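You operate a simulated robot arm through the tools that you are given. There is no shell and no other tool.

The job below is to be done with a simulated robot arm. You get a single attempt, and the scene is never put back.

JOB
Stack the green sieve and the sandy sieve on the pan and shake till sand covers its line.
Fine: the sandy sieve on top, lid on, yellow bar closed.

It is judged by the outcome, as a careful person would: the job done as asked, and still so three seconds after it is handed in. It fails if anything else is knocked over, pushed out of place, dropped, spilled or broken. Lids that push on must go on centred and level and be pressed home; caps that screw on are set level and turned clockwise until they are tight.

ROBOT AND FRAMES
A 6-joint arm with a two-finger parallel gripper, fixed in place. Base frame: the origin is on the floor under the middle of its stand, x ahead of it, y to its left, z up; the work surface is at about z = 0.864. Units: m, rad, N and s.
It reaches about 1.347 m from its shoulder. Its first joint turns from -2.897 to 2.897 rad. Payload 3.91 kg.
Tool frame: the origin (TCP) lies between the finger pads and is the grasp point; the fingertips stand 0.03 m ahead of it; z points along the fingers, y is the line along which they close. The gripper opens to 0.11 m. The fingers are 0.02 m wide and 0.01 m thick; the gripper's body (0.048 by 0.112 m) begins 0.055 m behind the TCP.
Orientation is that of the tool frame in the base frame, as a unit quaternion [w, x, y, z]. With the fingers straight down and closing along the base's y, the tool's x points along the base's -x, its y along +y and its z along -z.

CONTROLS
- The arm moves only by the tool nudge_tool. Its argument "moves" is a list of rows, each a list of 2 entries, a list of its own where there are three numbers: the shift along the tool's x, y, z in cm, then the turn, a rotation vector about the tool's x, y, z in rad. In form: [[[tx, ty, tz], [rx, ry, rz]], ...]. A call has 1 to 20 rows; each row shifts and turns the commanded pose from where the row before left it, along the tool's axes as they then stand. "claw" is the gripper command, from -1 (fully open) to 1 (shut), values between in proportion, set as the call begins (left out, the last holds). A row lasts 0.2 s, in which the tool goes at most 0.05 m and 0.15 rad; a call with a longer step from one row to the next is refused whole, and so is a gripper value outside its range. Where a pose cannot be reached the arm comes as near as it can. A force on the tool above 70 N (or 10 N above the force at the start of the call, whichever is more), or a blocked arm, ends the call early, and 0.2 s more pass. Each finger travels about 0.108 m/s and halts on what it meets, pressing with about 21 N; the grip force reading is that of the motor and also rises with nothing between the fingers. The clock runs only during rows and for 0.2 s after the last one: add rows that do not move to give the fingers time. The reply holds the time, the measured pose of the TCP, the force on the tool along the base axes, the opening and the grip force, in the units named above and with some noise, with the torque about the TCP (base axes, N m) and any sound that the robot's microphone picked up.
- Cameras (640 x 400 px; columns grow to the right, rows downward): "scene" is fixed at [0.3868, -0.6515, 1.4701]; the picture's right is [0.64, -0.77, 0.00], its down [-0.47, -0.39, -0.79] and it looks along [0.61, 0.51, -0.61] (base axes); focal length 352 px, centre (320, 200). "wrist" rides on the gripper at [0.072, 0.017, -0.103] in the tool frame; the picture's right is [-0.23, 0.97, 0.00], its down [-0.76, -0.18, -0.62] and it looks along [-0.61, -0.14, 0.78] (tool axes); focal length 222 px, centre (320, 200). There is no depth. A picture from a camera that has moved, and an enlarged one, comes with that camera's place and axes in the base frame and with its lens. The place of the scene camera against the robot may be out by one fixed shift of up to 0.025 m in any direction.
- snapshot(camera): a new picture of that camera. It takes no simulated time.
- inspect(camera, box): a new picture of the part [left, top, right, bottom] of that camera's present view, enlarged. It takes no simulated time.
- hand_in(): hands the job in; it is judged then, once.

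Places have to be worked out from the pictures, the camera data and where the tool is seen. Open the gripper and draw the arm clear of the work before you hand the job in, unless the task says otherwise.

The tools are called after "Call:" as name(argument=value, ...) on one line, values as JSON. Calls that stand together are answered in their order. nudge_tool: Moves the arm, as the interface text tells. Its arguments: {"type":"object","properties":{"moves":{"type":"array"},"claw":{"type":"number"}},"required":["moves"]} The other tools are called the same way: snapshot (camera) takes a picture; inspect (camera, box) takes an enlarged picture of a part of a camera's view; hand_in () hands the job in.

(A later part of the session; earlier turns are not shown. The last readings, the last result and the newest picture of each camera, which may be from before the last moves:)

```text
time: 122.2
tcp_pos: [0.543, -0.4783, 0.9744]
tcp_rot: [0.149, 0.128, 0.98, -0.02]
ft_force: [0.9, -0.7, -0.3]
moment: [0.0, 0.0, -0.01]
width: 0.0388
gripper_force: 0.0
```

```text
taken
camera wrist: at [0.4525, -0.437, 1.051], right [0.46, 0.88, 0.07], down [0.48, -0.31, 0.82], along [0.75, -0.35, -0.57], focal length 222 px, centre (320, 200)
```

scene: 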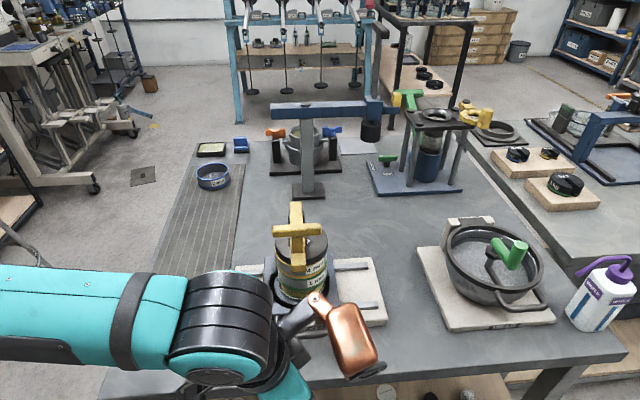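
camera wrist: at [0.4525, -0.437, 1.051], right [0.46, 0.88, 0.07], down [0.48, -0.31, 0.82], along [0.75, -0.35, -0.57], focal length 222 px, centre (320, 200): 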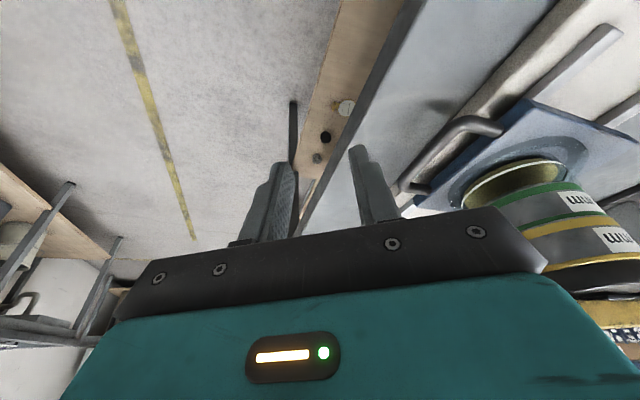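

Call:
inspect(camera="scene", box=[250, 190, 350, 310])

Call:
inspect(camera="wrist", box=[400, 80, 640, 320])

```text
3.33 times, centred on (300, 250) of scene
camera zoom: at [0.3868, -0.6515, 1.4701], right [0.64, -0.77, 0.0], down [-0.47, -0.39, -0.79], along [0.61, 0.51, -0.61], focal length 1173 px, centre (387, 33)
```

zoom: 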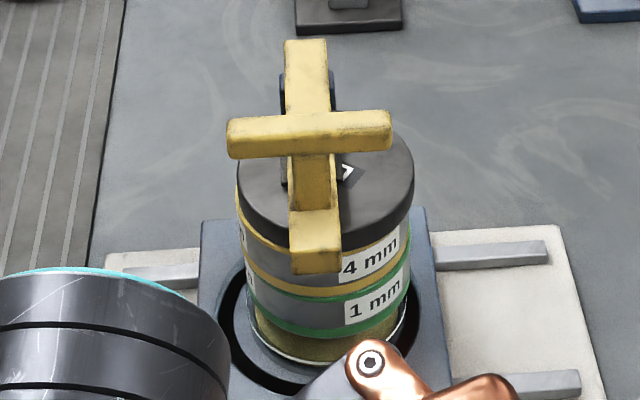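

```text
1.67 times, centred on (520, 200) of wrist
camera zoom: at [0.4525, -0.437, 1.051], right [0.46, 0.88, 0.07], down [0.48, -0.31, 0.82], along [0.75, -0.35, -0.57], focal length 370 px, centre (-13, 200)
```

zoom: 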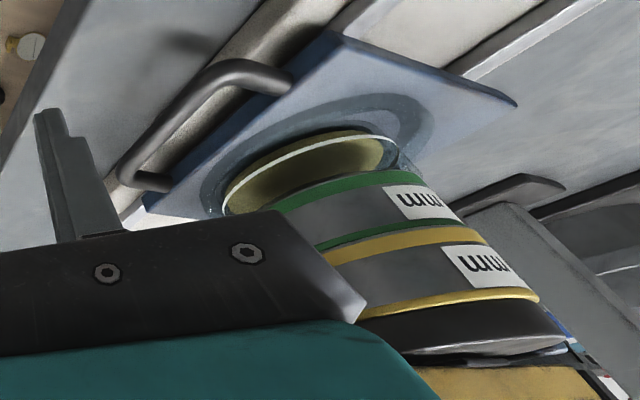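

The stack seems to have slid a few millimetres in its seat during the vigorous strokes. I'll move the arm fully out of the scene view to judge this.

Call:
nudge_tool(moves=[[[-0.3, 0, -3.8], [0, 0, 0]], [[-0.3, 0, -3.8], [0, 0, 0]], [[1.0, 0, -3.8], [0, 0, 0]], [[2.0, 0, -2.5], [0, 0, 0]], [[1.2, 4.5, 0], [0, 0, 0]], [[1.2, 4.5, 0], [0, 0, 0]], [[1.2, 4.5, 0], [0, 0, 0]], [[1.2, 4.5, 0], [0, 0, 0]], [[1.2, 4.5, 0], [0, 0, 0]], [[1.2, 4.5, 0], [0, 0, 0]], [[0, 0, 0], [0, 0, 0]]])

Call:
snapshot(camera="scene")

Call:
inspect(camera="scene", box=[245, 190, 355, 340])

Call:
inspect(camera="scene", box=[262, 262, 338, 315])

Call:
snapshot(camera="wrist")

```text
time: 124.6
tcp_pos: [0.4866, -0.1783, 1.0725]
tcp_rot: [0.148, 0.129, 0.98, -0.019]
ft_force: [0.6, -0.4, 0.2]
moment: [0.01, -0.02, -0.01]
width: 0.0385
gripper_force: 0.0
```

```text
taken
```

scene: 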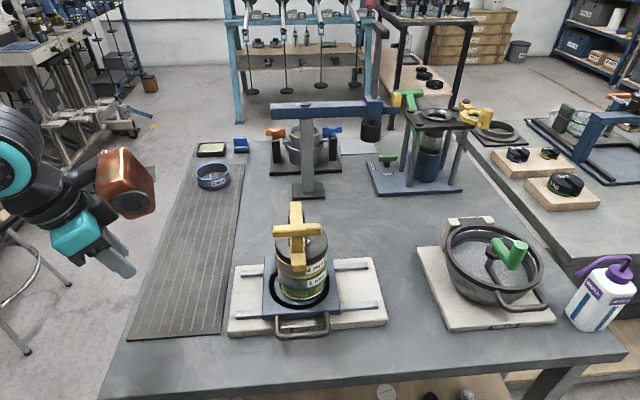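

```text
2.67 times, centred on (300, 265) of scene
camera zoom: at [0.3868, -0.6515, 1.4701], right [0.64, -0.77, 0.0], down [-0.47, -0.39, -0.79], along [0.61, 0.51, -0.61], focal length 939 px, centre (373, 27)
```

zoom: 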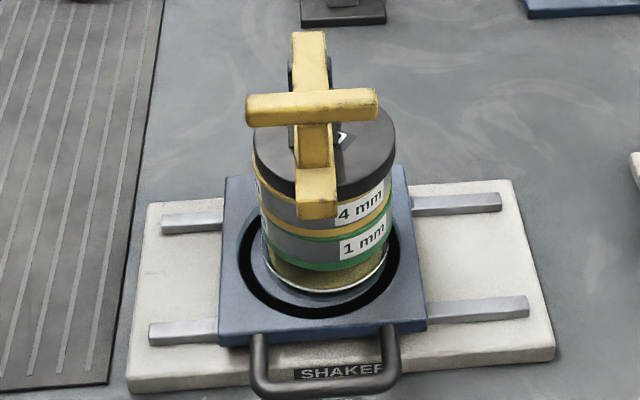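

```text
7.55 times, centred on (300, 288) of scene
camera zoom: at [0.3868, -0.6515, 1.4701], right [0.64, -0.77, 0.0], down [-0.47, -0.39, -0.79], along [0.61, 0.51, -0.61], focal length 2656 px, centre (471, -468)
```

zoom: 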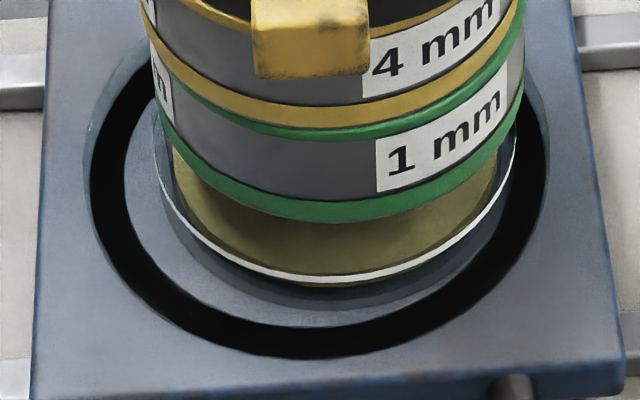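

```text
taken
camera wrist: at [0.3944, -0.1362, 1.1497], right [0.46, 0.88, 0.07], down [0.48, -0.31, 0.82], along [0.75, -0.35, -0.57], focal length 222 px, centre (320, 200)
```

wrist: 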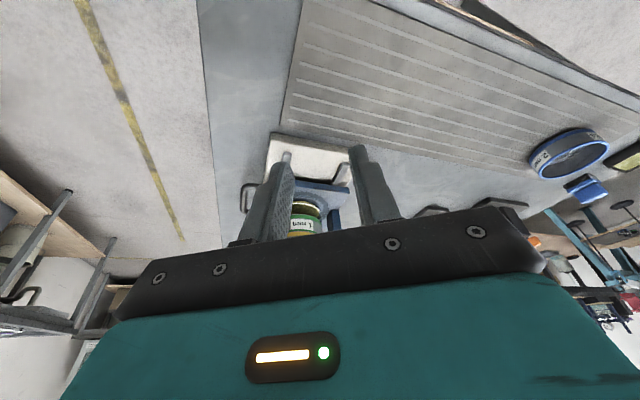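

The sand now lies in the pan but its surface is still a little below the white line. The stack has also slid about 5 mm along the rails on the plate, so I'll use gentler strokes from here. I'll go back to the handle corner, approaching the same way.

Call:
nudge_tool(moves=[[[-1.536, -3.81, 1.41], [0, 0, 0]], [[-1.536, -3.81, 1.41], [0, 0, 0]], [[-1.536, -3.81, 1.41], [0, 0, 0]], [[-1.536, -3.81, 1.41], [0, 0, 0]], [[-1.536, -3.81, 1.41], [0, 0, 0]], [[-1.536, -3.81, 1.41], [0, 0, 0]], [[-1.536, -3.81, 1.41], [0, 0, 0]], [[0, 0, 0], [0, 0, 0]]], claw=0.345)

Call:
snapshot(camera="wrist")

Call:
inspect(camera="wrist", box=[300, 20, 640, 240])

```text
time: 126.4
tcp_pos: [0.5446, -0.4692, 1.017]
tcp_rot: [0.148, 0.129, 0.98, -0.019]
ft_force: [0.3, -0.5, 0.0]
moment: [-0.05, 0.0, -0.01]
width: 0.0361
gripper_force: 0.0
```

```text
taken
camera wrist: at [0.4526, -0.4275, 1.0943], right [0.46, 0.88, 0.07], down [0.48, -0.31, 0.82], along [0.75, -0.35, -0.57], focal length 222 px, centre (320, 200)
```

wrist: 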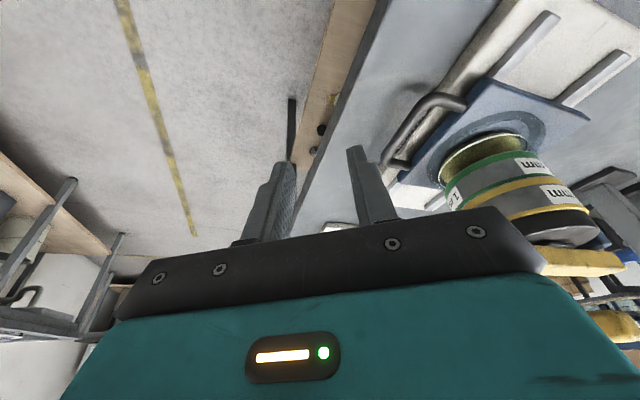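

```text
1.82 times, centred on (470, 130) of wrist
camera zoom: at [0.4526, -0.4275, 1.0943], right [0.46, 0.88, 0.07], down [0.48, -0.31, 0.82], along [0.75, -0.35, -0.57], focal length 404 px, centre (47, 327)
```

zoom: 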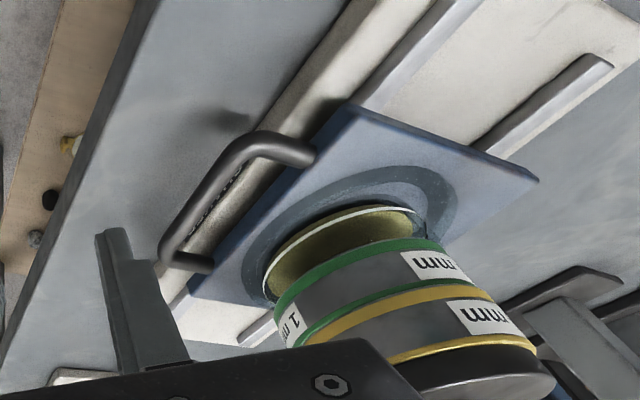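

Call:
inspect(camera="wrist", box=[410, 100, 560, 220])

Call:
inspect(camera="wrist", box=[430, 120, 550, 190])

```text
3.33 times, centred on (485, 160) of wrist
camera zoom: at [0.4526, -0.4275, 1.0943], right [0.46, 0.88, 0.07], down [0.48, -0.31, 0.82], along [0.75, -0.35, -0.57], focal length 740 px, centre (-230, 333)
```

zoom: 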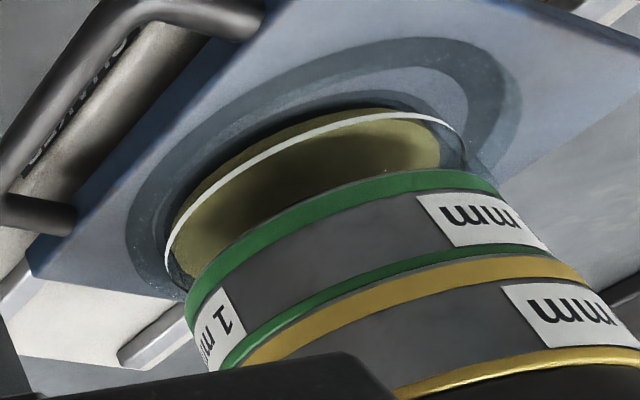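

```text
5.33 times, centred on (490, 155) of wrist
camera zoom: at [0.4526, -0.4275, 1.0943], right [0.46, 0.88, 0.07], down [0.48, -0.31, 0.82], along [0.75, -0.35, -0.57], focal length 1185 px, centre (-587, 440)
```

zoom: 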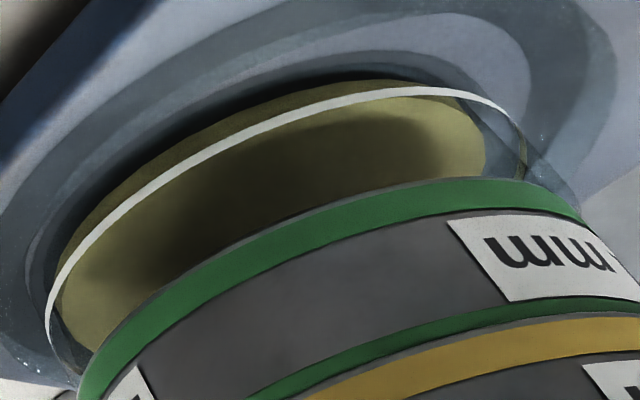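

Sand fills part of the pan, with its surface roughly 5 mm below the line. I'll return to the standoff above the handle corner.

Call:
nudge_tool(moves=[[[-2.26, 2.4, 2.61], [0, 0, 0]], [[-2.26, 2.4, 2.61], [0, 0, 0]], [[-2.26, 2.4, 2.61], [0, 0, 0]], [[0, 0, 0], [0, 0, 0]]])

Call:
inspect(camera="wrist", box=[220, 60, 440, 240])

```text
time: 127.4
tcp_pos: [0.6492, -0.4258, 0.9647]
tcp_rot: [0.149, 0.129, 0.98, -0.019]
ft_force: [-0.4, 0.2, 0.4]
moment: [-0.03, -0.01, 0.03]
width: 0.0361
gripper_force: 0.1
```

```text
2.22 times, centred on (330, 150) of wrist
camera zoom: at [0.5575, -0.3834, 1.0417], right [0.46, 0.88, 0.07], down [0.48, -0.31, 0.82], along [0.75, -0.35, -0.57], focal length 494 px, centre (298, 311)
```

zoom: 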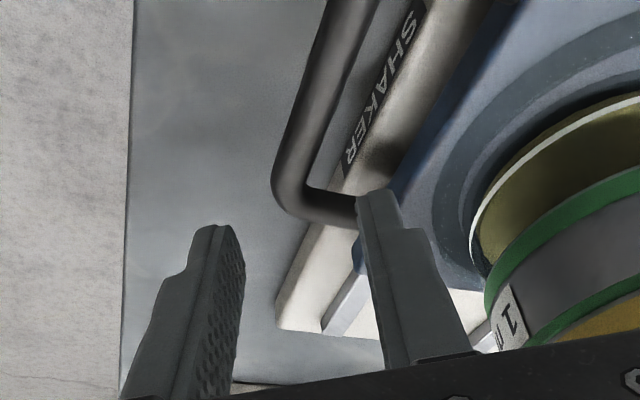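

Call:
nudge_tool(moves=[[[0.03, 0.02, 1.2], [0, 0, 0]], [[0.03, 0.02, 1.2], [0, 0, 0]], [[0.03, 0.02, 1.2], [0, 0, 0]], [[0.03, 0.02, 1.1], [0, 0, 0]], [[0, 0, 0], [0, 0, 0]]])

Call:
nudge_tool(moves=[[[0, 0, 0], [0, 0, 0]], [[0, 0, 0], [0, 0, 0]]], claw=0.56)

Call:
inspect(camera="wrist", box=[220, 60, 440, 240])

```text
time: 128.6
tcp_pos: [0.6604, -0.4273, 0.9144]
tcp_rot: [0.148, 0.129, 0.98, -0.02]
ft_force: [0.6, 1.1, 0.3]
moment: [0.01, 0.03, -0.01]
width: 0.0362
gripper_force: 0.1
```

```text
time: 129.2
tcp_pos: [0.6608, -0.4262, 0.9136]
tcp_rot: [0.148, 0.129, 0.98, -0.019]
ft_force: [0.6, 0.0, 0.7]
moment: [0.05, 0.01, 0.01]
width: 0.0246
gripper_force: 0.0
```

```text
2.22 times, centred on (330, 150) of wrist
camera zoom: at [0.5685, -0.3851, 0.9918], right [0.46, 0.88, 0.07], down [0.48, -0.31, 0.82], along [0.75, -0.35, -0.57], focal length 494 px, centre (298, 311)
```

zoom: 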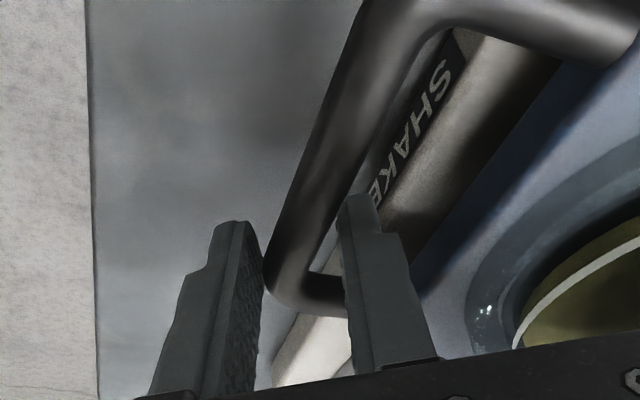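

Caged with no load. I'll shake with gentler 3 cm strokes and check.

Call:
nudge_tool(moves=[[[-2.482, -1.5, 0.768], [0, 0, 0]], [[2.482, 1.5, -0.768], [0, 0, 0]], [[-2.482, -1.5, 0.768], [0, 0, 0]], [[2.482, 1.5, -0.768], [0, 0, 0]], [[-2.482, -1.5, 0.768], [0, 0, 0]], [[2.482, 1.5, -0.768], [0, 0, 0]], [[-2.482, -1.5, 0.768], [0, 0, 0]], [[2.482, 1.5, -0.768], [0, 0, 0]], [[0, 0, 0], [0, 0, 0]]])

Call:
inspect(camera="wrist", box=[380, 60, 640, 220])

Call:
inspect(camera="scene", box=[260, 190, 370, 330])

```text
time: 131.2
tcp_pos: [0.6611, -0.4276, 0.9134]
tcp_rot: [0.149, 0.13, 0.98, -0.02]
ft_force: [-10.7, -12.9, 0.5]
moment: [-0.25, 0.03, -0.36]
width: 0.0316
gripper_force: 7.7
```

```text
2.46 times, centred on (510, 140) of wrist
camera zoom: at [0.5691, -0.3849, 0.9908], right [0.46, 0.88, 0.07], down [0.48, -0.31, 0.82], along [0.75, -0.35, -0.57], focal length 547 px, centre (-148, 348)
```

zoom: 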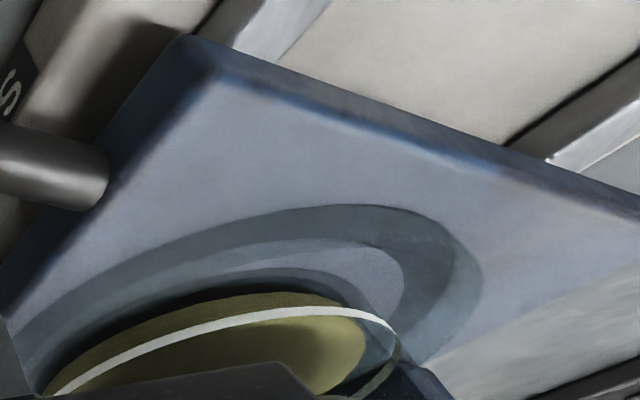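

```text
2.86 times, centred on (315, 260) of scene
camera zoom: at [0.3868, -0.6515, 1.4701], right [0.64, -0.77, 0.0], down [-0.47, -0.39, -0.79], along [0.61, 0.51, -0.61], focal length 1006 px, centre (334, 29)
```

zoom: 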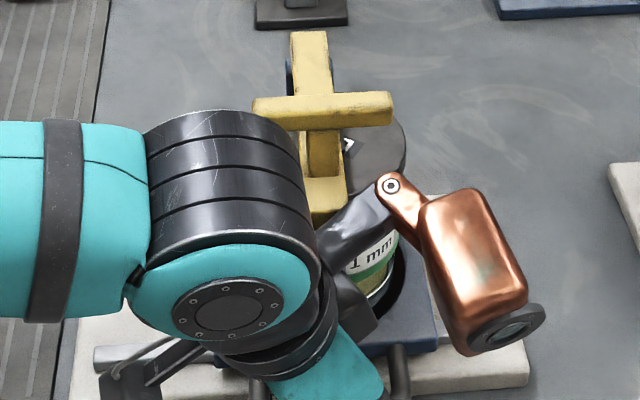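

Call:
snapshot(camera="wrist")

Call:
inspect(camera="wrist", box=[220, 60, 440, 240])

```text
taken
camera wrist: at [0.5691, -0.3849, 0.9908], right [0.46, 0.88, 0.07], down [0.48, -0.31, 0.82], along [0.75, -0.35, -0.57], focal length 222 px, centre (320, 200)
```

wrist: 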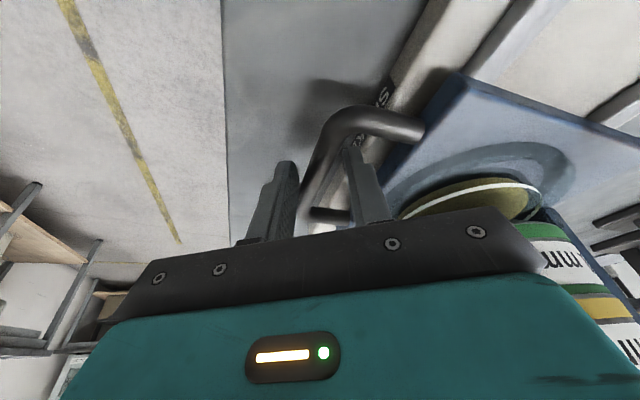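

```text
2.22 times, centred on (330, 150) of wrist
camera zoom: at [0.5691, -0.3849, 0.9908], right [0.46, 0.88, 0.07], down [0.48, -0.31, 0.82], along [0.75, -0.35, -0.57], focal length 494 px, centre (298, 311)
```

zoom: 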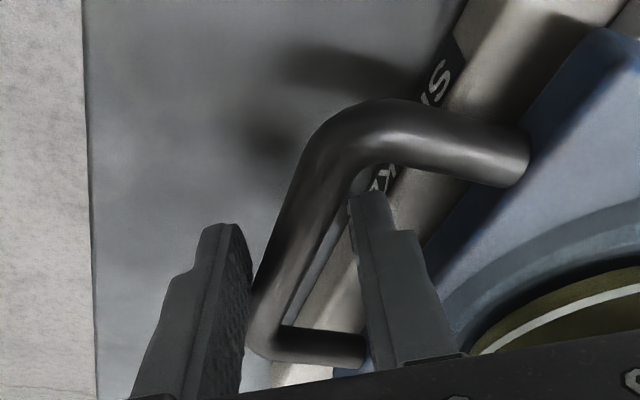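

The loose cage slipped off the corner on the return stroke, since the fingers give way too easily. I'll go back to gripping the tube, this time centring carefully and using smooth, slower strokes to keep the side loads small. First I'll back out and reorient.

Call:
nudge_tool(moves=[[[0, 0, 0], [0, 0, 0]], [[0, 0, -2.0], [0, 0, 0]], [[0, 0, -3.0], [0, 0, 0]], [[1.5, -2.0, -3.0], [0, 0, 0]], [[3.0, -3.0, -1.5], [0, 0, 0]], [[3.0, -2.5, -1.5], [0, 0, 0]], [[0, 0, 0], [0, 0.15, 0]], [[0, 0, 0], [0, 0.15, 0]], [[0, 0, 0], [0, 0, 0.1309]], [[0, 0, 0], [0, 0, 0.1309]], [[0, 0, 0], [0, 0, 0.1309]], [[0, 0, 0], [0, 0, 0.1309]], [[0, 0, 0], [-0.134, 0, 0]], [[0, 0, 0], [-0.133, 0, 0]], [[0, 0, 0], [-0.133, 0, 0]], [[0, 0, 0], [0, 0, 0]]], claw=0.345)

Call:
snapshot(camera="wrist")

Call:
snapshot(camera="scene")

```text
time: 134.6
tcp_pos: [0.5414, -0.4729, 0.9976]
tcp_rot: [0.076, 0.375, 0.905, 0.185]
ft_force: [0.0, 0.1, 0.8]
moment: [0.0, 0.03, -0.03]
width: 0.0359
gripper_force: 0.0
```

```text
taken
camera wrist: at [0.473, -0.4388, 1.0994], right [0.79, 0.47, 0.38], down [0.25, -0.83, 0.5], along [0.55, -0.31, -0.78], focal length 222 px, centre (320, 200)
```

wrist: 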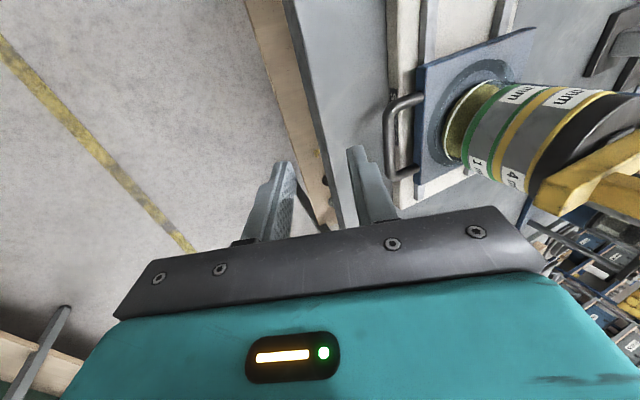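

```text
taken
```

scene: 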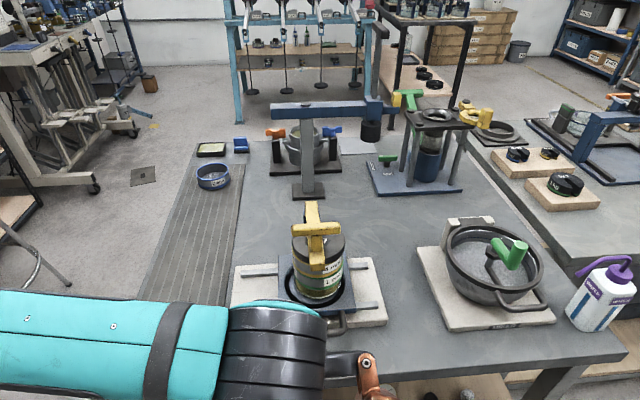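

Call:
inspect(camera="wrist", box=[350, 30, 550, 210])

Call:
inspect(camera="scene", box=[270, 195, 370, 310])

```text
2.22 times, centred on (450, 120) of wrist
camera zoom: at [0.473, -0.4388, 1.0994], right [0.79, 0.47, 0.38], down [0.25, -0.83, 0.5], along [0.55, -0.31, -0.78], focal length 494 px, centre (31, 378)
```

zoom: 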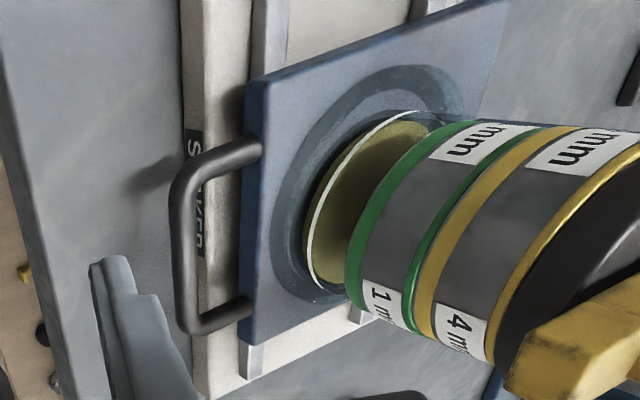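

```text
3.48 times, centred on (320, 252) of scene
camera zoom: at [0.3868, -0.6515, 1.4701], right [0.64, -0.77, 0.0], down [-0.47, -0.39, -0.79], along [0.61, 0.51, -0.61], focal length 1224 px, centre (320, 17)
```

zoom: 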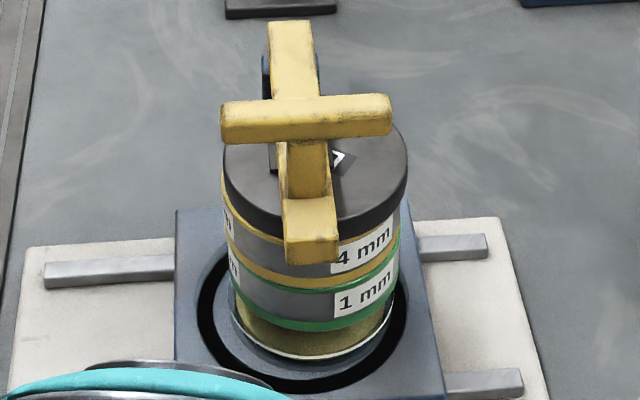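

The stack is still vertical and coaxial, just 6 mm off the seat's centre. I'll approach the handle tube again.

Call:
nudge_tool(moves=[[[-1.647, 2.3, 1.567], [0, 0, 0]], [[-1.647, 2.3, 1.567], [0, 0, 0]], [[-1.647, 2.3, 1.567], [0, 0, 0]], [[0, 0, 0], [0, 0, 0]]])

Call:
inspect(camera="wrist", box=[240, 40, 440, 220])

```text
time: 135.6
tcp_pos: [0.6352, -0.45, 0.9813]
tcp_rot: [0.076, 0.375, 0.906, 0.183]
ft_force: [0.8, -0.5, -0.1]
moment: [-0.02, 0.01, 0.02]
width: 0.0361
gripper_force: 0.0
```

```text
2.22 times, centred on (340, 130) of wrist
camera zoom: at [0.5672, -0.4169, 1.0825], right [0.79, 0.47, 0.38], down [0.25, -0.83, 0.5], along [0.55, -0.31, -0.78], focal length 494 px, centre (276, 356)
```

zoom: 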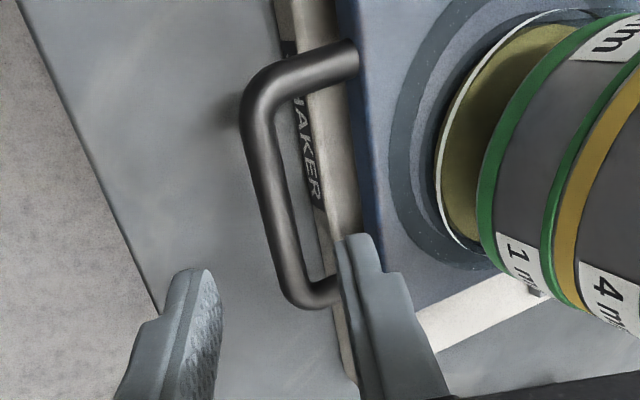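

Call:
nudge_tool(moves=[[[0, 0.14, 1.8], [0, 0, 0]], [[0, 0.14, 1.8], [0, 0, 0]], [[0, 0.14, 1.8], [0, 0, 0]], [[0, 0, 1.5], [0, 0, 0]], [[0, 0, 0], [0, 0, 0]]])

Call:
nudge_tool(moves=[[[0, 0, 0], [0, 0, 0]], [[0, 0, 0], [0, 0, 0]]], claw=0.7)

Call:
inspect(camera="wrist", box=[240, 60, 440, 240])

```text
time: 136.8
tcp_pos: [0.6558, -0.4261, 0.9179]
tcp_rot: [0.076, 0.375, 0.906, 0.182]
ft_force: [-0.8, 0.4, -0.5]
moment: [0.0, -0.05, 0.01]
width: 0.0361
gripper_force: 0.1
```

```text
time: 137.4
tcp_pos: [0.6562, -0.4274, 0.9179]
tcp_rot: [0.076, 0.375, 0.905, 0.184]
ft_force: [-4.8, -4.0, -5.8]
moment: [-0.08, 0.05, 0.11]
width: 0.0207
gripper_force: 4.3
```

```text
2.22 times, centred on (340, 150) of wrist
camera zoom: at [0.5879, -0.3933, 1.0198], right [0.8, 0.47, 0.38], down [0.25, -0.83, 0.5], along [0.55, -0.31, -0.78], focal length 494 px, centre (276, 311)
```

zoom: 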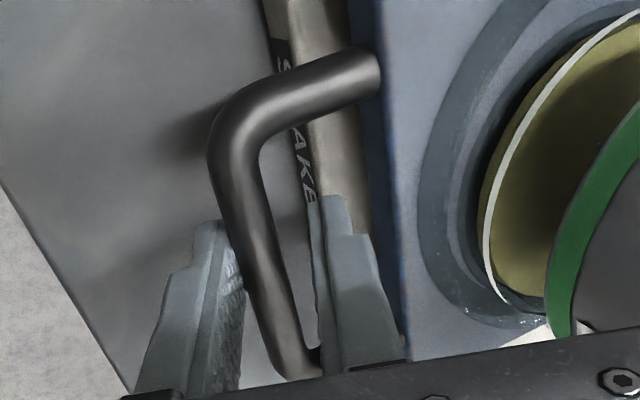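

The outer finger touches first, so the tube is about 4 mm to the tool's −y side. I'll recentre and close.

Call:
nudge_tool(moves=[[[0, -0.4, 0], [0, 0, 0]], [[0, 0, 0], [0, 0, 0]]])

Call:
nudge_tool(moves=[[[0, 0, 0], [0, 0, 0]], [[0, 0, 0], [0, 0, 0]]], claw=0.79)

```text
time: 138.0
tcp_pos: [0.6553, -0.429, 0.9161]
tcp_rot: [0.076, 0.374, 0.906, 0.184]
ft_force: [0.5, -0.6, -0.9]
moment: [-0.01, 0.02, 0.0]
width: 0.0165
gripper_force: 0.0
```

```text
time: 138.6
tcp_pos: [0.6542, -0.4295, 0.9166]
tcp_rot: [0.075, 0.375, 0.905, 0.183]
ft_force: [-2.9, -1.9, -2.8]
moment: [-0.03, 0.04, 0.05]
width: 0.0139
gripper_force: 1.3
```

Call:
nudge_tool(moves=[[[0, -0.05, 0], [0, 0, 0]], [[0, 0, 0], [0, 0, 0]], [[0, 0, 0], [0, 0, 0]]], claw=1)

```text
time: 139.4
tcp_pos: [0.6542, -0.4293, 0.9164]
tcp_rot: [0.076, 0.374, 0.906, 0.183]
ft_force: [2.5, 3.1, -3.8]
moment: [-0.24, -0.31, 0.86]
width: 0.0128
gripper_force: 45.0
```

Gripped and nearly load-free. I'll do smooth 4 cm strokes along the rails and watch the load.

Call:
nudge_tool(moves=[[[1.0, 0, 0], [0, 0, 0]], [[2.0, 0, 0], [0, 0, 0]], [[1.0, 0, 0], [0, 0, 0]], [[-1.0, 0, 0], [0, 0, 0]], [[-2.0, 0, 0], [0, 0, 0]], [[-1.0, 0, 0], [0, 0, 0]], [[1.0, 0, 0], [0, 0, 0]], [[2.0, 0, 0], [0, 0, 0]], [[1.0, 0, 0], [0, 0, 0]], [[0, 0, 0], [0, 0, 0]]])

Call:
inspect(camera="wrist", box=[240, 20, 540, 240])

Call:
inspect(camera="scene", box=[240, 190, 360, 320])

```text
time: 141.6
tcp_pos: [0.6257, -0.4015, 0.9183]
tcp_rot: [0.076, 0.375, 0.905, 0.184]
ft_force: [4.1, 5.7, -0.8]
moment: [0.37, 0.33, 1.19]
width: 0.0129
gripper_force: 44.9
```

```text
1.82 times, centred on (390, 130) of wrist
camera zoom: at [0.5569, -0.3681, 1.0195], right [0.79, 0.47, 0.38], down [0.25, -0.83, 0.51], along [0.55, -0.31, -0.78], focal length 404 px, centre (193, 327)
```

zoom: 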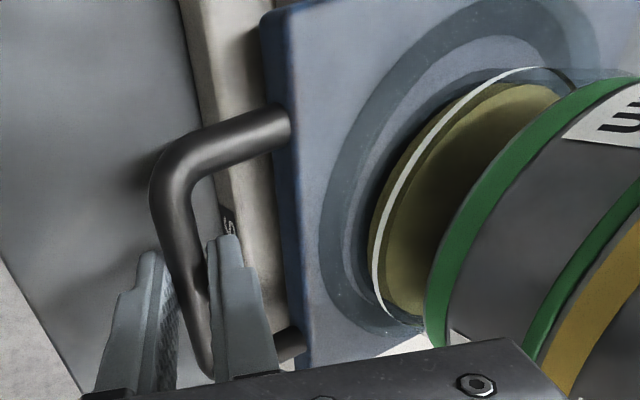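

```text
3.08 times, centred on (300, 255) of scene
camera zoom: at [0.3868, -0.6515, 1.4701], right [0.64, -0.77, 0.0], down [-0.47, -0.39, -0.79], along [0.61, 0.51, -0.61], focal length 1083 px, centre (382, 31)
```

zoom: 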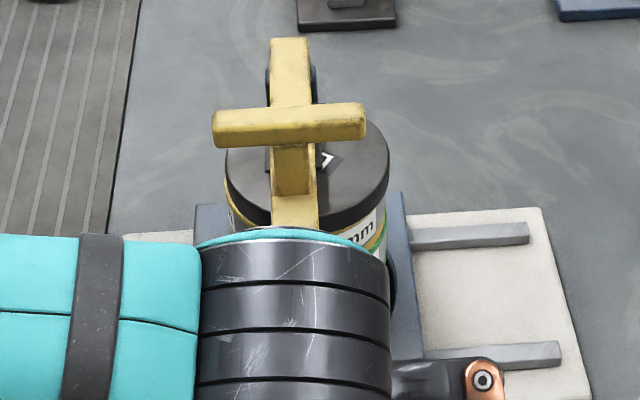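

The carriage follows the grip with only a few newtons. I'll continue with a run of 4 cm strokes.

Call:
nudge_tool(moves=[[[-2.0, 0, 0], [0, 0, 0]], [[-2.0, 0, 0], [0, 0, 0]], [[2.0, 0, 0], [0, 0, 0]], [[2.0, 0, 0], [0, 0, 0]], [[-2.0, 0, 0], [0, 0, 0]], [[-2.0, 0, 0], [0, 0, 0]], [[2.0, 0, 0], [0, 0, 0]], [[2.0, 0, 0], [0, 0, 0]], [[-2.0, 0, 0], [0, 0, 0]], [[-2.0, 0, 0], [0, 0, 0]], [[2.0, 0, 0], [0, 0, 0]], [[2.0, 0, 0], [0, 0, 0]], [[-2.0, 0, 0], [0, 0, 0]], [[-2.0, 0, 0], [0, 0, 0]], [[2.0, 0, 0], [0, 0, 0]], [[2.0, 0, 0], [0, 0, 0]], [[0, 0, 0], [0, 0, 0]]])

Call:
inspect(camera="wrist", box=[240, 20, 540, 240])

Call:
inspect(camera="scene", box=[240, 190, 360, 320])

```text
time: 145.2
tcp_pos: [0.6269, -0.4034, 0.9159]
tcp_rot: [0.074, 0.375, 0.906, 0.183]
ft_force: [23.0, 25.1, 11.7]
moment: [0.57, -0.15, 1.06]
width: 0.0129
gripper_force: 44.5
```

```text
1.82 times, centred on (390, 130) of wrist
camera zoom: at [0.5586, -0.3691, 1.0187], right [0.8, 0.47, 0.38], down [0.25, -0.83, 0.5], along [0.55, -0.31, -0.78], focal length 404 px, centre (193, 327)
```

zoom: 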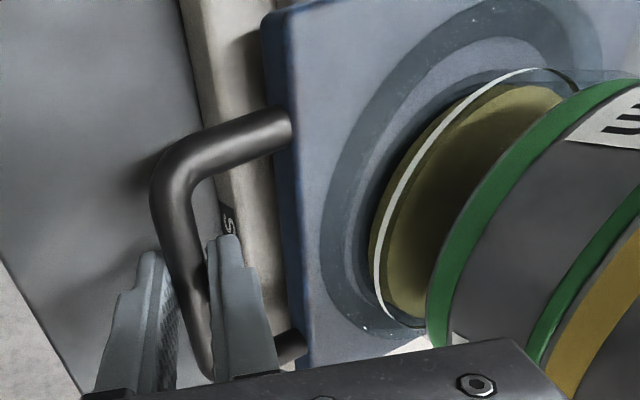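

```text
3.08 times, centred on (300, 255) of scene
camera zoom: at [0.3868, -0.6515, 1.4701], right [0.64, -0.77, 0.0], down [-0.47, -0.39, -0.79], along [0.61, 0.51, -0.61], focal length 1083 px, centre (382, 31)
```

zoom: 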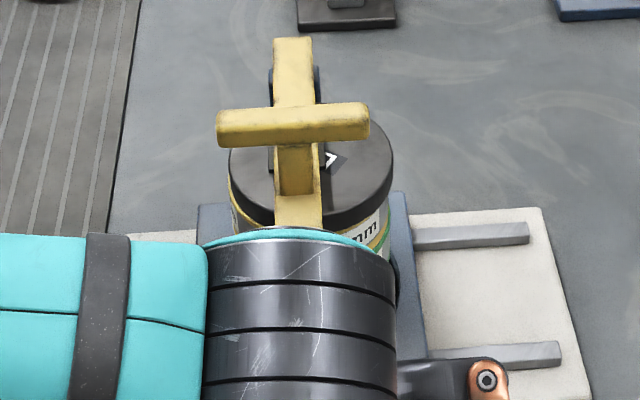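

Call:
inspect(camera="wrist", box=[400, 40, 520, 210])

Call:
inspect(camera="wrist", box=[410, 130, 470, 200])

```text
2.35 times, centred on (460, 125) of wrist
camera zoom: at [0.5586, -0.3691, 1.0187], right [0.8, 0.47, 0.38], down [0.25, -0.83, 0.5], along [0.55, -0.31, -0.78], focal length 523 px, centre (-9, 376)
```

zoom: 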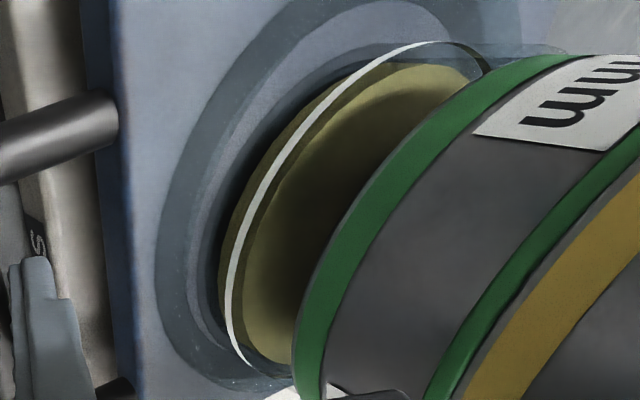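

```text
5.71 times, centred on (440, 165) of wrist
camera zoom: at [0.5586, -0.3691, 1.0187], right [0.8, 0.47, 0.38], down [0.25, -0.83, 0.5], along [0.55, -0.31, -0.78], focal length 1269 px, centre (-366, 400)
```

zoom: 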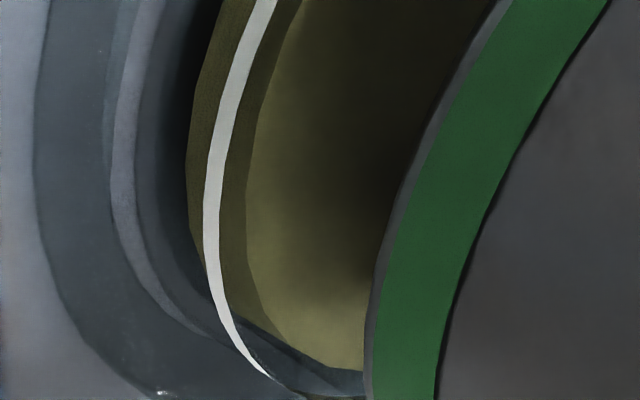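

The picture now shows the sand's side wall rising past the white line and its top surface slightly above it (about 2 mm). I'll do one more gentle run for margin.

Call:
nudge_tool(moves=[[[-2.0, -0.03, 0], [0, 0, 0]], [[-2.0, 0, 0], [0, 0, 0]], [[2.0, 0, 0], [0, 0, 0]], [[2.0, 0, 0], [0, 0, 0]], [[-2.0, 0, 0], [0, 0, 0]], [[-2.0, 0, 0], [0, 0, 0]], [[2.0, 0, 0], [0, 0, 0]], [[2.0, 0, 0], [0, 0, 0]], [[-2.0, 0, 0], [0, 0, 0]], [[-2.0, 0, 0], [0, 0, 0]], [[2.0, 0, 0], [0, 0, 0]], [[2.0, 0, 0], [0, 0, 0]], [[-2.0, 0, 0], [0, 0, 0]], [[-2.0, 0, 0], [0, 0, 0]], [[2.0, 0, 0], [0, 0, 0]], [[2.0, 0, 0], [0, 0, 0]], [[0, 0, 0], [0, 0, 0]]])

Call:
inspect(camera="wrist", box=[400, 40, 520, 210])

Call:
inspect(camera="wrist", box=[410, 130, 470, 200])

Call:
inspect(camera="scene", box=[240, 190, 360, 320])

```text
time: 148.8
tcp_pos: [0.6255, -0.4027, 0.9168]
tcp_rot: [0.077, 0.375, 0.906, 0.183]
ft_force: [-3.2, -1.9, -3.3]
moment: [0.09, 0.29, 1.09]
width: 0.0127
gripper_force: 45.0
```

```text
2.35 times, centred on (460, 125) of wrist
camera zoom: at [0.5579, -0.369, 1.0196], right [0.79, 0.47, 0.38], down [0.25, -0.83, 0.5], along [0.55, -0.31, -0.78], focal length 523 px, centre (-9, 376)
```

zoom: 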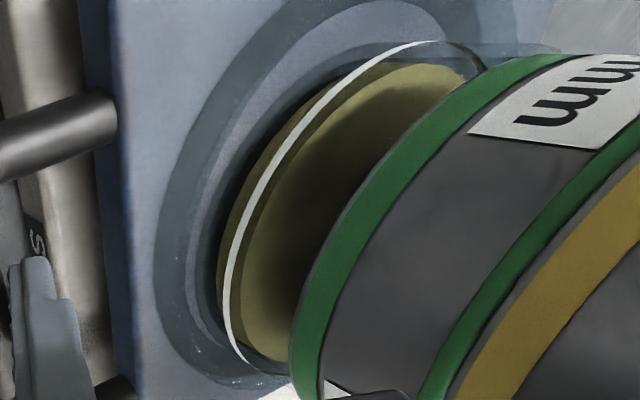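

```text
5.71 times, centred on (440, 165) of wrist
camera zoom: at [0.5579, -0.369, 1.0196], right [0.79, 0.47, 0.38], down [0.25, -0.83, 0.5], along [0.55, -0.31, -0.78], focal length 1269 px, centre (-366, 400)
```

zoom: 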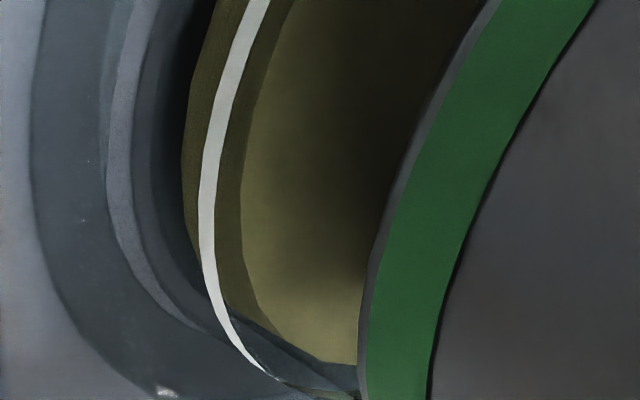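

```text
3.08 times, centred on (300, 255) of scene
camera zoom: at [0.3868, -0.6515, 1.4701], right [0.64, -0.77, 0.0], down [-0.47, -0.39, -0.79], along [0.61, 0.51, -0.61], focal length 1083 px, centre (382, 31)
```

zoom: 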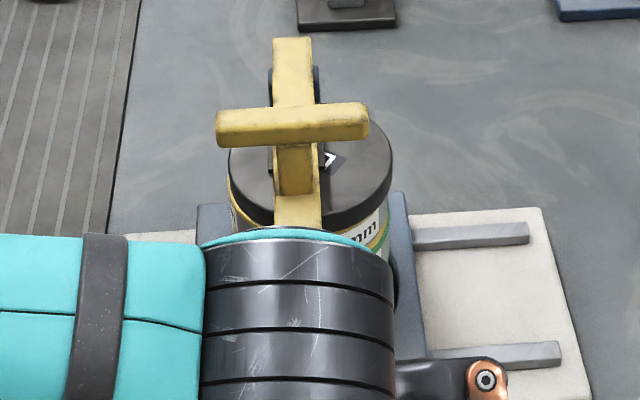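

The level hasn't changed with the gentle run. I'll look closely at the far side of the pan as well, to judge the sand level against the line accurately.

Call:
inspect(camera="wrist", box=[460, 40, 520, 100])

Call:
inspect(camera="wrist", box=[410, 60, 480, 140])

```text
6.67 times, centred on (490, 70) of wrist
camera zoom: at [0.5579, -0.369, 1.0196], right [0.79, 0.47, 0.38], down [0.25, -0.83, 0.5], along [0.55, -0.31, -0.78], focal length 1481 px, centre (-813, 1067)
```

zoom: 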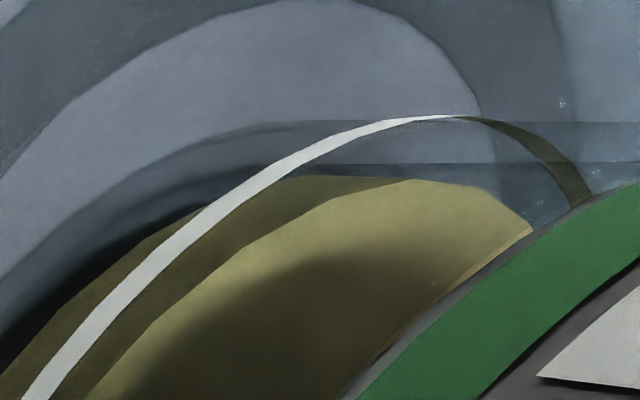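

```text
5.00 times, centred on (445, 100) of wrist
camera zoom: at [0.5579, -0.369, 1.0196], right [0.79, 0.47, 0.38], down [0.25, -0.83, 0.5], along [0.55, -0.31, -0.78], focal length 1111 px, centre (-305, 700)
```

zoom: 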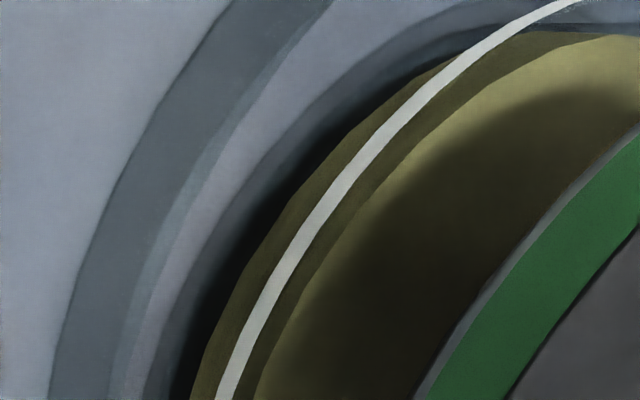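

The sand surface is now level with the line (within about 1 mm), which isn't a clear cover yet. Slow strokes barely sieve, so I'll use slightly brisker 3 cm strokes with this firm grip and check both the sand and the stack.

Call:
nudge_tool(moves=[[[-3.0, 0, 0], [0, 0, 0]], [[3.0, 0, 0], [0, 0, 0]], [[-3.0, 0, 0], [0, 0, 0]], [[3.0, 0, 0], [0, 0, 0]], [[-3.0, 0, 0], [0, 0, 0]], [[3.0, 0, 0], [0, 0, 0]], [[-3.0, 0, 0], [0, 0, 0]], [[3.0, 0, 0], [0, 0, 0]], [[0, 0, 0], [0, 0, 0]]])

Call:
inspect(camera="wrist", box=[410, 130, 470, 200])

Call:
inspect(camera="wrist", box=[460, 40, 520, 100])

Call:
inspect(camera="scene", box=[240, 190, 360, 320])

```text
time: 150.8
tcp_pos: [0.6239, -0.4007, 0.9174]
tcp_rot: [0.079, 0.374, 0.905, 0.184]
ft_force: [3.4, 3.0, 34.2]
moment: [0.26, -0.17, 0.92]
width: 0.0127
gripper_force: 44.9
```

```text
5.71 times, centred on (440, 165) of wrist
camera zoom: at [0.5548, -0.3657, 1.0184], right [0.79, 0.47, 0.38], down [0.25, -0.82, 0.51], along [0.55, -0.31, -0.77], focal length 1269 px, centre (-366, 400)
```

zoom: 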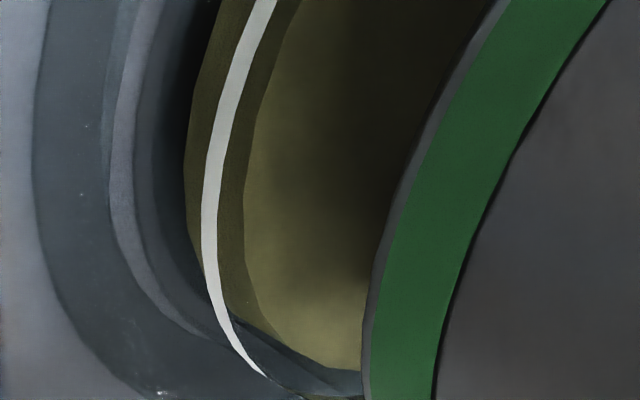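

```text
6.67 times, centred on (490, 70) of wrist
camera zoom: at [0.5548, -0.3657, 1.0184], right [0.79, 0.47, 0.38], down [0.25, -0.82, 0.51], along [0.55, -0.31, -0.77], focal length 1481 px, centre (-813, 1067)
```

zoom: 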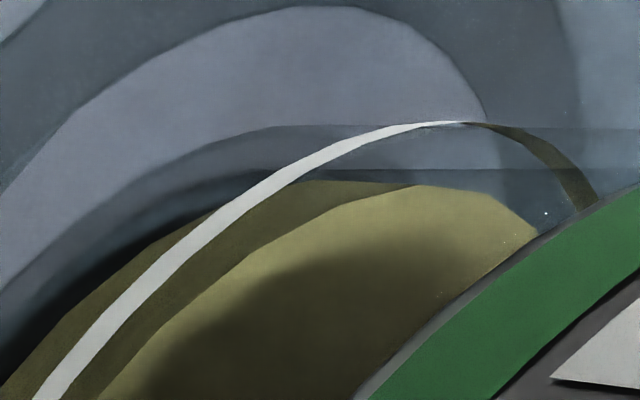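

```text
3.08 times, centred on (300, 255) of scene
camera zoom: at [0.3868, -0.6515, 1.4701], right [0.64, -0.77, 0.0], down [-0.47, -0.39, -0.79], along [0.61, 0.51, -0.61], focal length 1083 px, centre (382, 31)
```

zoom: 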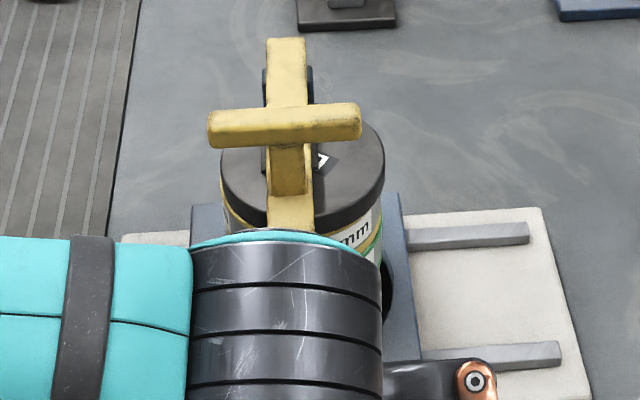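

No change, and the stack didn't slip. The surface is right at the line, so I want a little more. I'll use longer strokes with a higher mid-stroke speed but soft reversals, so the stack stays put.

Call:
nudge_tool(moves=[[[-1.2, 0, 0], [0, 0, 0]], [[-3.6, 0, 0], [0, 0, 0]], [[-0.9, 0, 0], [0, 0, 0]], [[1.2, 0, 0], [0, 0, 0]], [[3.6, 0, 0], [0, 0, 0]], [[0.9, 0, 0], [0, 0, 0]], [[-1.2, 0, 0], [0, 0, 0]], [[-3.6, 0, 0], [0, 0, 0]], [[-0.9, 0, 0], [0, 0, 0]], [[1.2, 0, 0], [0, 0, 0]], [[3.6, 0, 0], [0, 0, 0]], [[0.9, 0, 0], [0, 0, 0]], [[-1.2, 0, 0], [0, 0, 0]], [[-3.6, 0, 0], [0, 0, 0]], [[-0.9, 0, 0], [0, 0, 0]], [[1.2, 0, 0], [0, 0, 0]], [[3.6, 0, 0], [0, 0, 0]], [[0.9, 0, 0], [0, 0, 0]], [[0, 0, 0], [0, 0, 0]]])

Call:
inspect(camera="wrist", box=[410, 130, 470, 200])

Call:
inspect(camera="wrist", box=[460, 40, 520, 100])

Call:
inspect(camera="scene", box=[240, 190, 360, 320])

```text
time: 154.8
tcp_pos: [0.6267, -0.4022, 0.9165]
tcp_rot: [0.076, 0.374, 0.906, 0.183]
ft_force: [14.3, 16.2, -11.7]
moment: [-0.15, -0.49, 0.79]
width: 0.0126
gripper_force: 44.8
```

```text
5.71 times, centred on (440, 165) of wrist
camera zoom: at [0.5582, -0.3687, 1.0185], right [0.79, 0.47, 0.38], down [0.25, -0.83, 0.5], along [0.55, -0.31, -0.78], focal length 1269 px, centre (-366, 400)
```

zoom: 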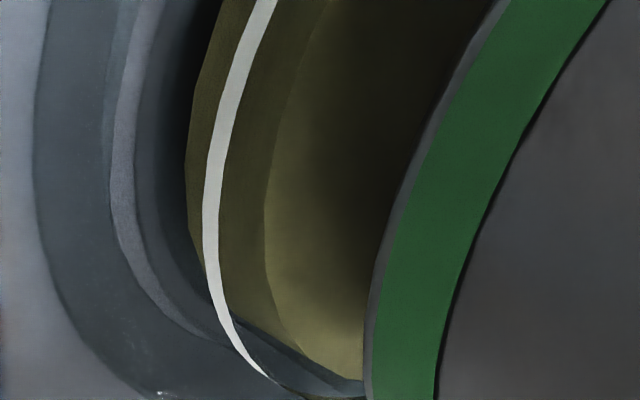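

```text
6.67 times, centred on (490, 70) of wrist
camera zoom: at [0.5582, -0.3687, 1.0185], right [0.79, 0.47, 0.38], down [0.25, -0.83, 0.5], along [0.55, -0.31, -0.78], focal length 1481 px, centre (-813, 1067)
```

zoom: 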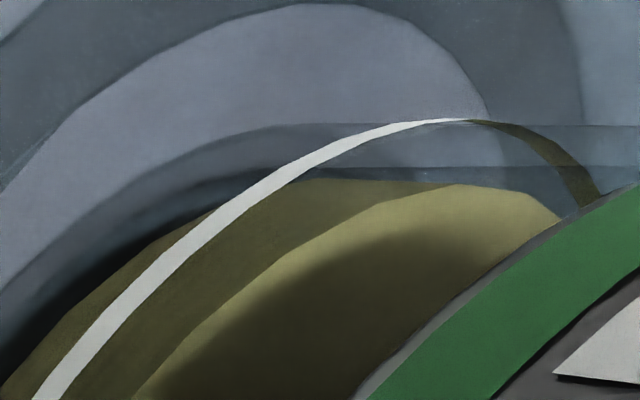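

```text
3.08 times, centred on (300, 255) of scene
camera zoom: at [0.3868, -0.6515, 1.4701], right [0.64, -0.77, 0.0], down [-0.47, -0.39, -0.79], along [0.61, 0.51, -0.61], focal length 1083 px, centre (382, 31)
```

zoom: 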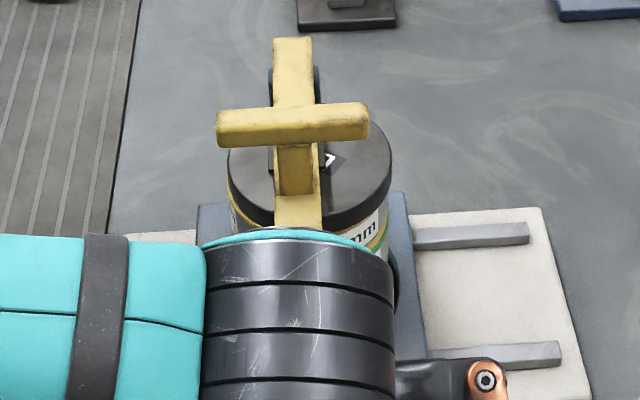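

The sand's top surface now stands about 4 mm above the line all round, and the stack hasn't slipped any further. I'll release the handle and withdraw clear.

Call:
nudge_tool(moves=[[[0, 0, 0], [0, 0, 0]], [[0, 0, 0], [0, 0, 0]], [[0, 0, -2.0], [0, 0, 0]], [[0, 0, -3.0], [0, 0, 0]], [[0, -1.0, -4.0], [0, 0, 0]], [[0, -3.0, -3.0], [0, 0, 0]], [[0, -3.0, -3.5], [0, 0, 0]], [[0, 0, 0], [0, 0, 0]]], claw=0.3)

Call:
snapshot(camera="wrist")

Call:
inspect(camera="wrist", box=[350, 0, 640, 220])

```text
time: 156.6
tcp_pos: [0.537, -0.4916, 1.0319]
tcp_rot: [0.076, 0.375, 0.905, 0.184]
ft_force: [0.7, 0.3, -0.2]
moment: [0.01, -0.01, 0.02]
width: 0.0383
gripper_force: 0.0
```

```text
taken
camera wrist: at [0.4686, -0.4577, 1.1346], right [0.79, 0.47, 0.38], down [0.25, -0.83, 0.5], along [0.55, -0.31, -0.78], focal length 222 px, centre (320, 200)
```

wrist: 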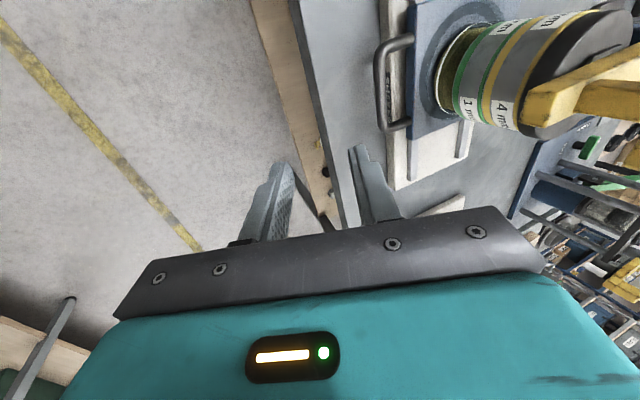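

```text
1.82 times, centred on (495, 110) of wrist
camera zoom: at [0.4686, -0.4577, 1.1346], right [0.79, 0.47, 0.38], down [0.25, -0.83, 0.5], along [0.55, -0.31, -0.78], focal length 404 px, centre (2, 364)
```

zoom: 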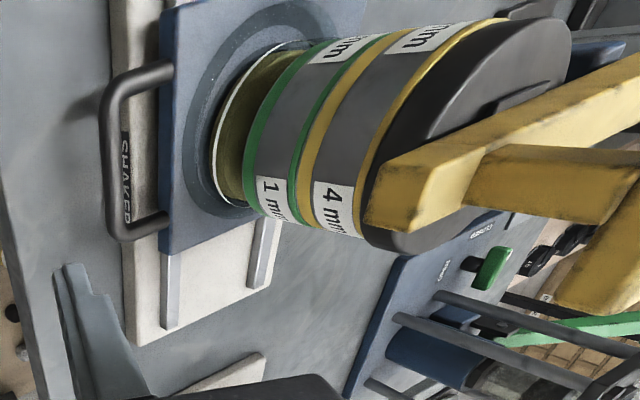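

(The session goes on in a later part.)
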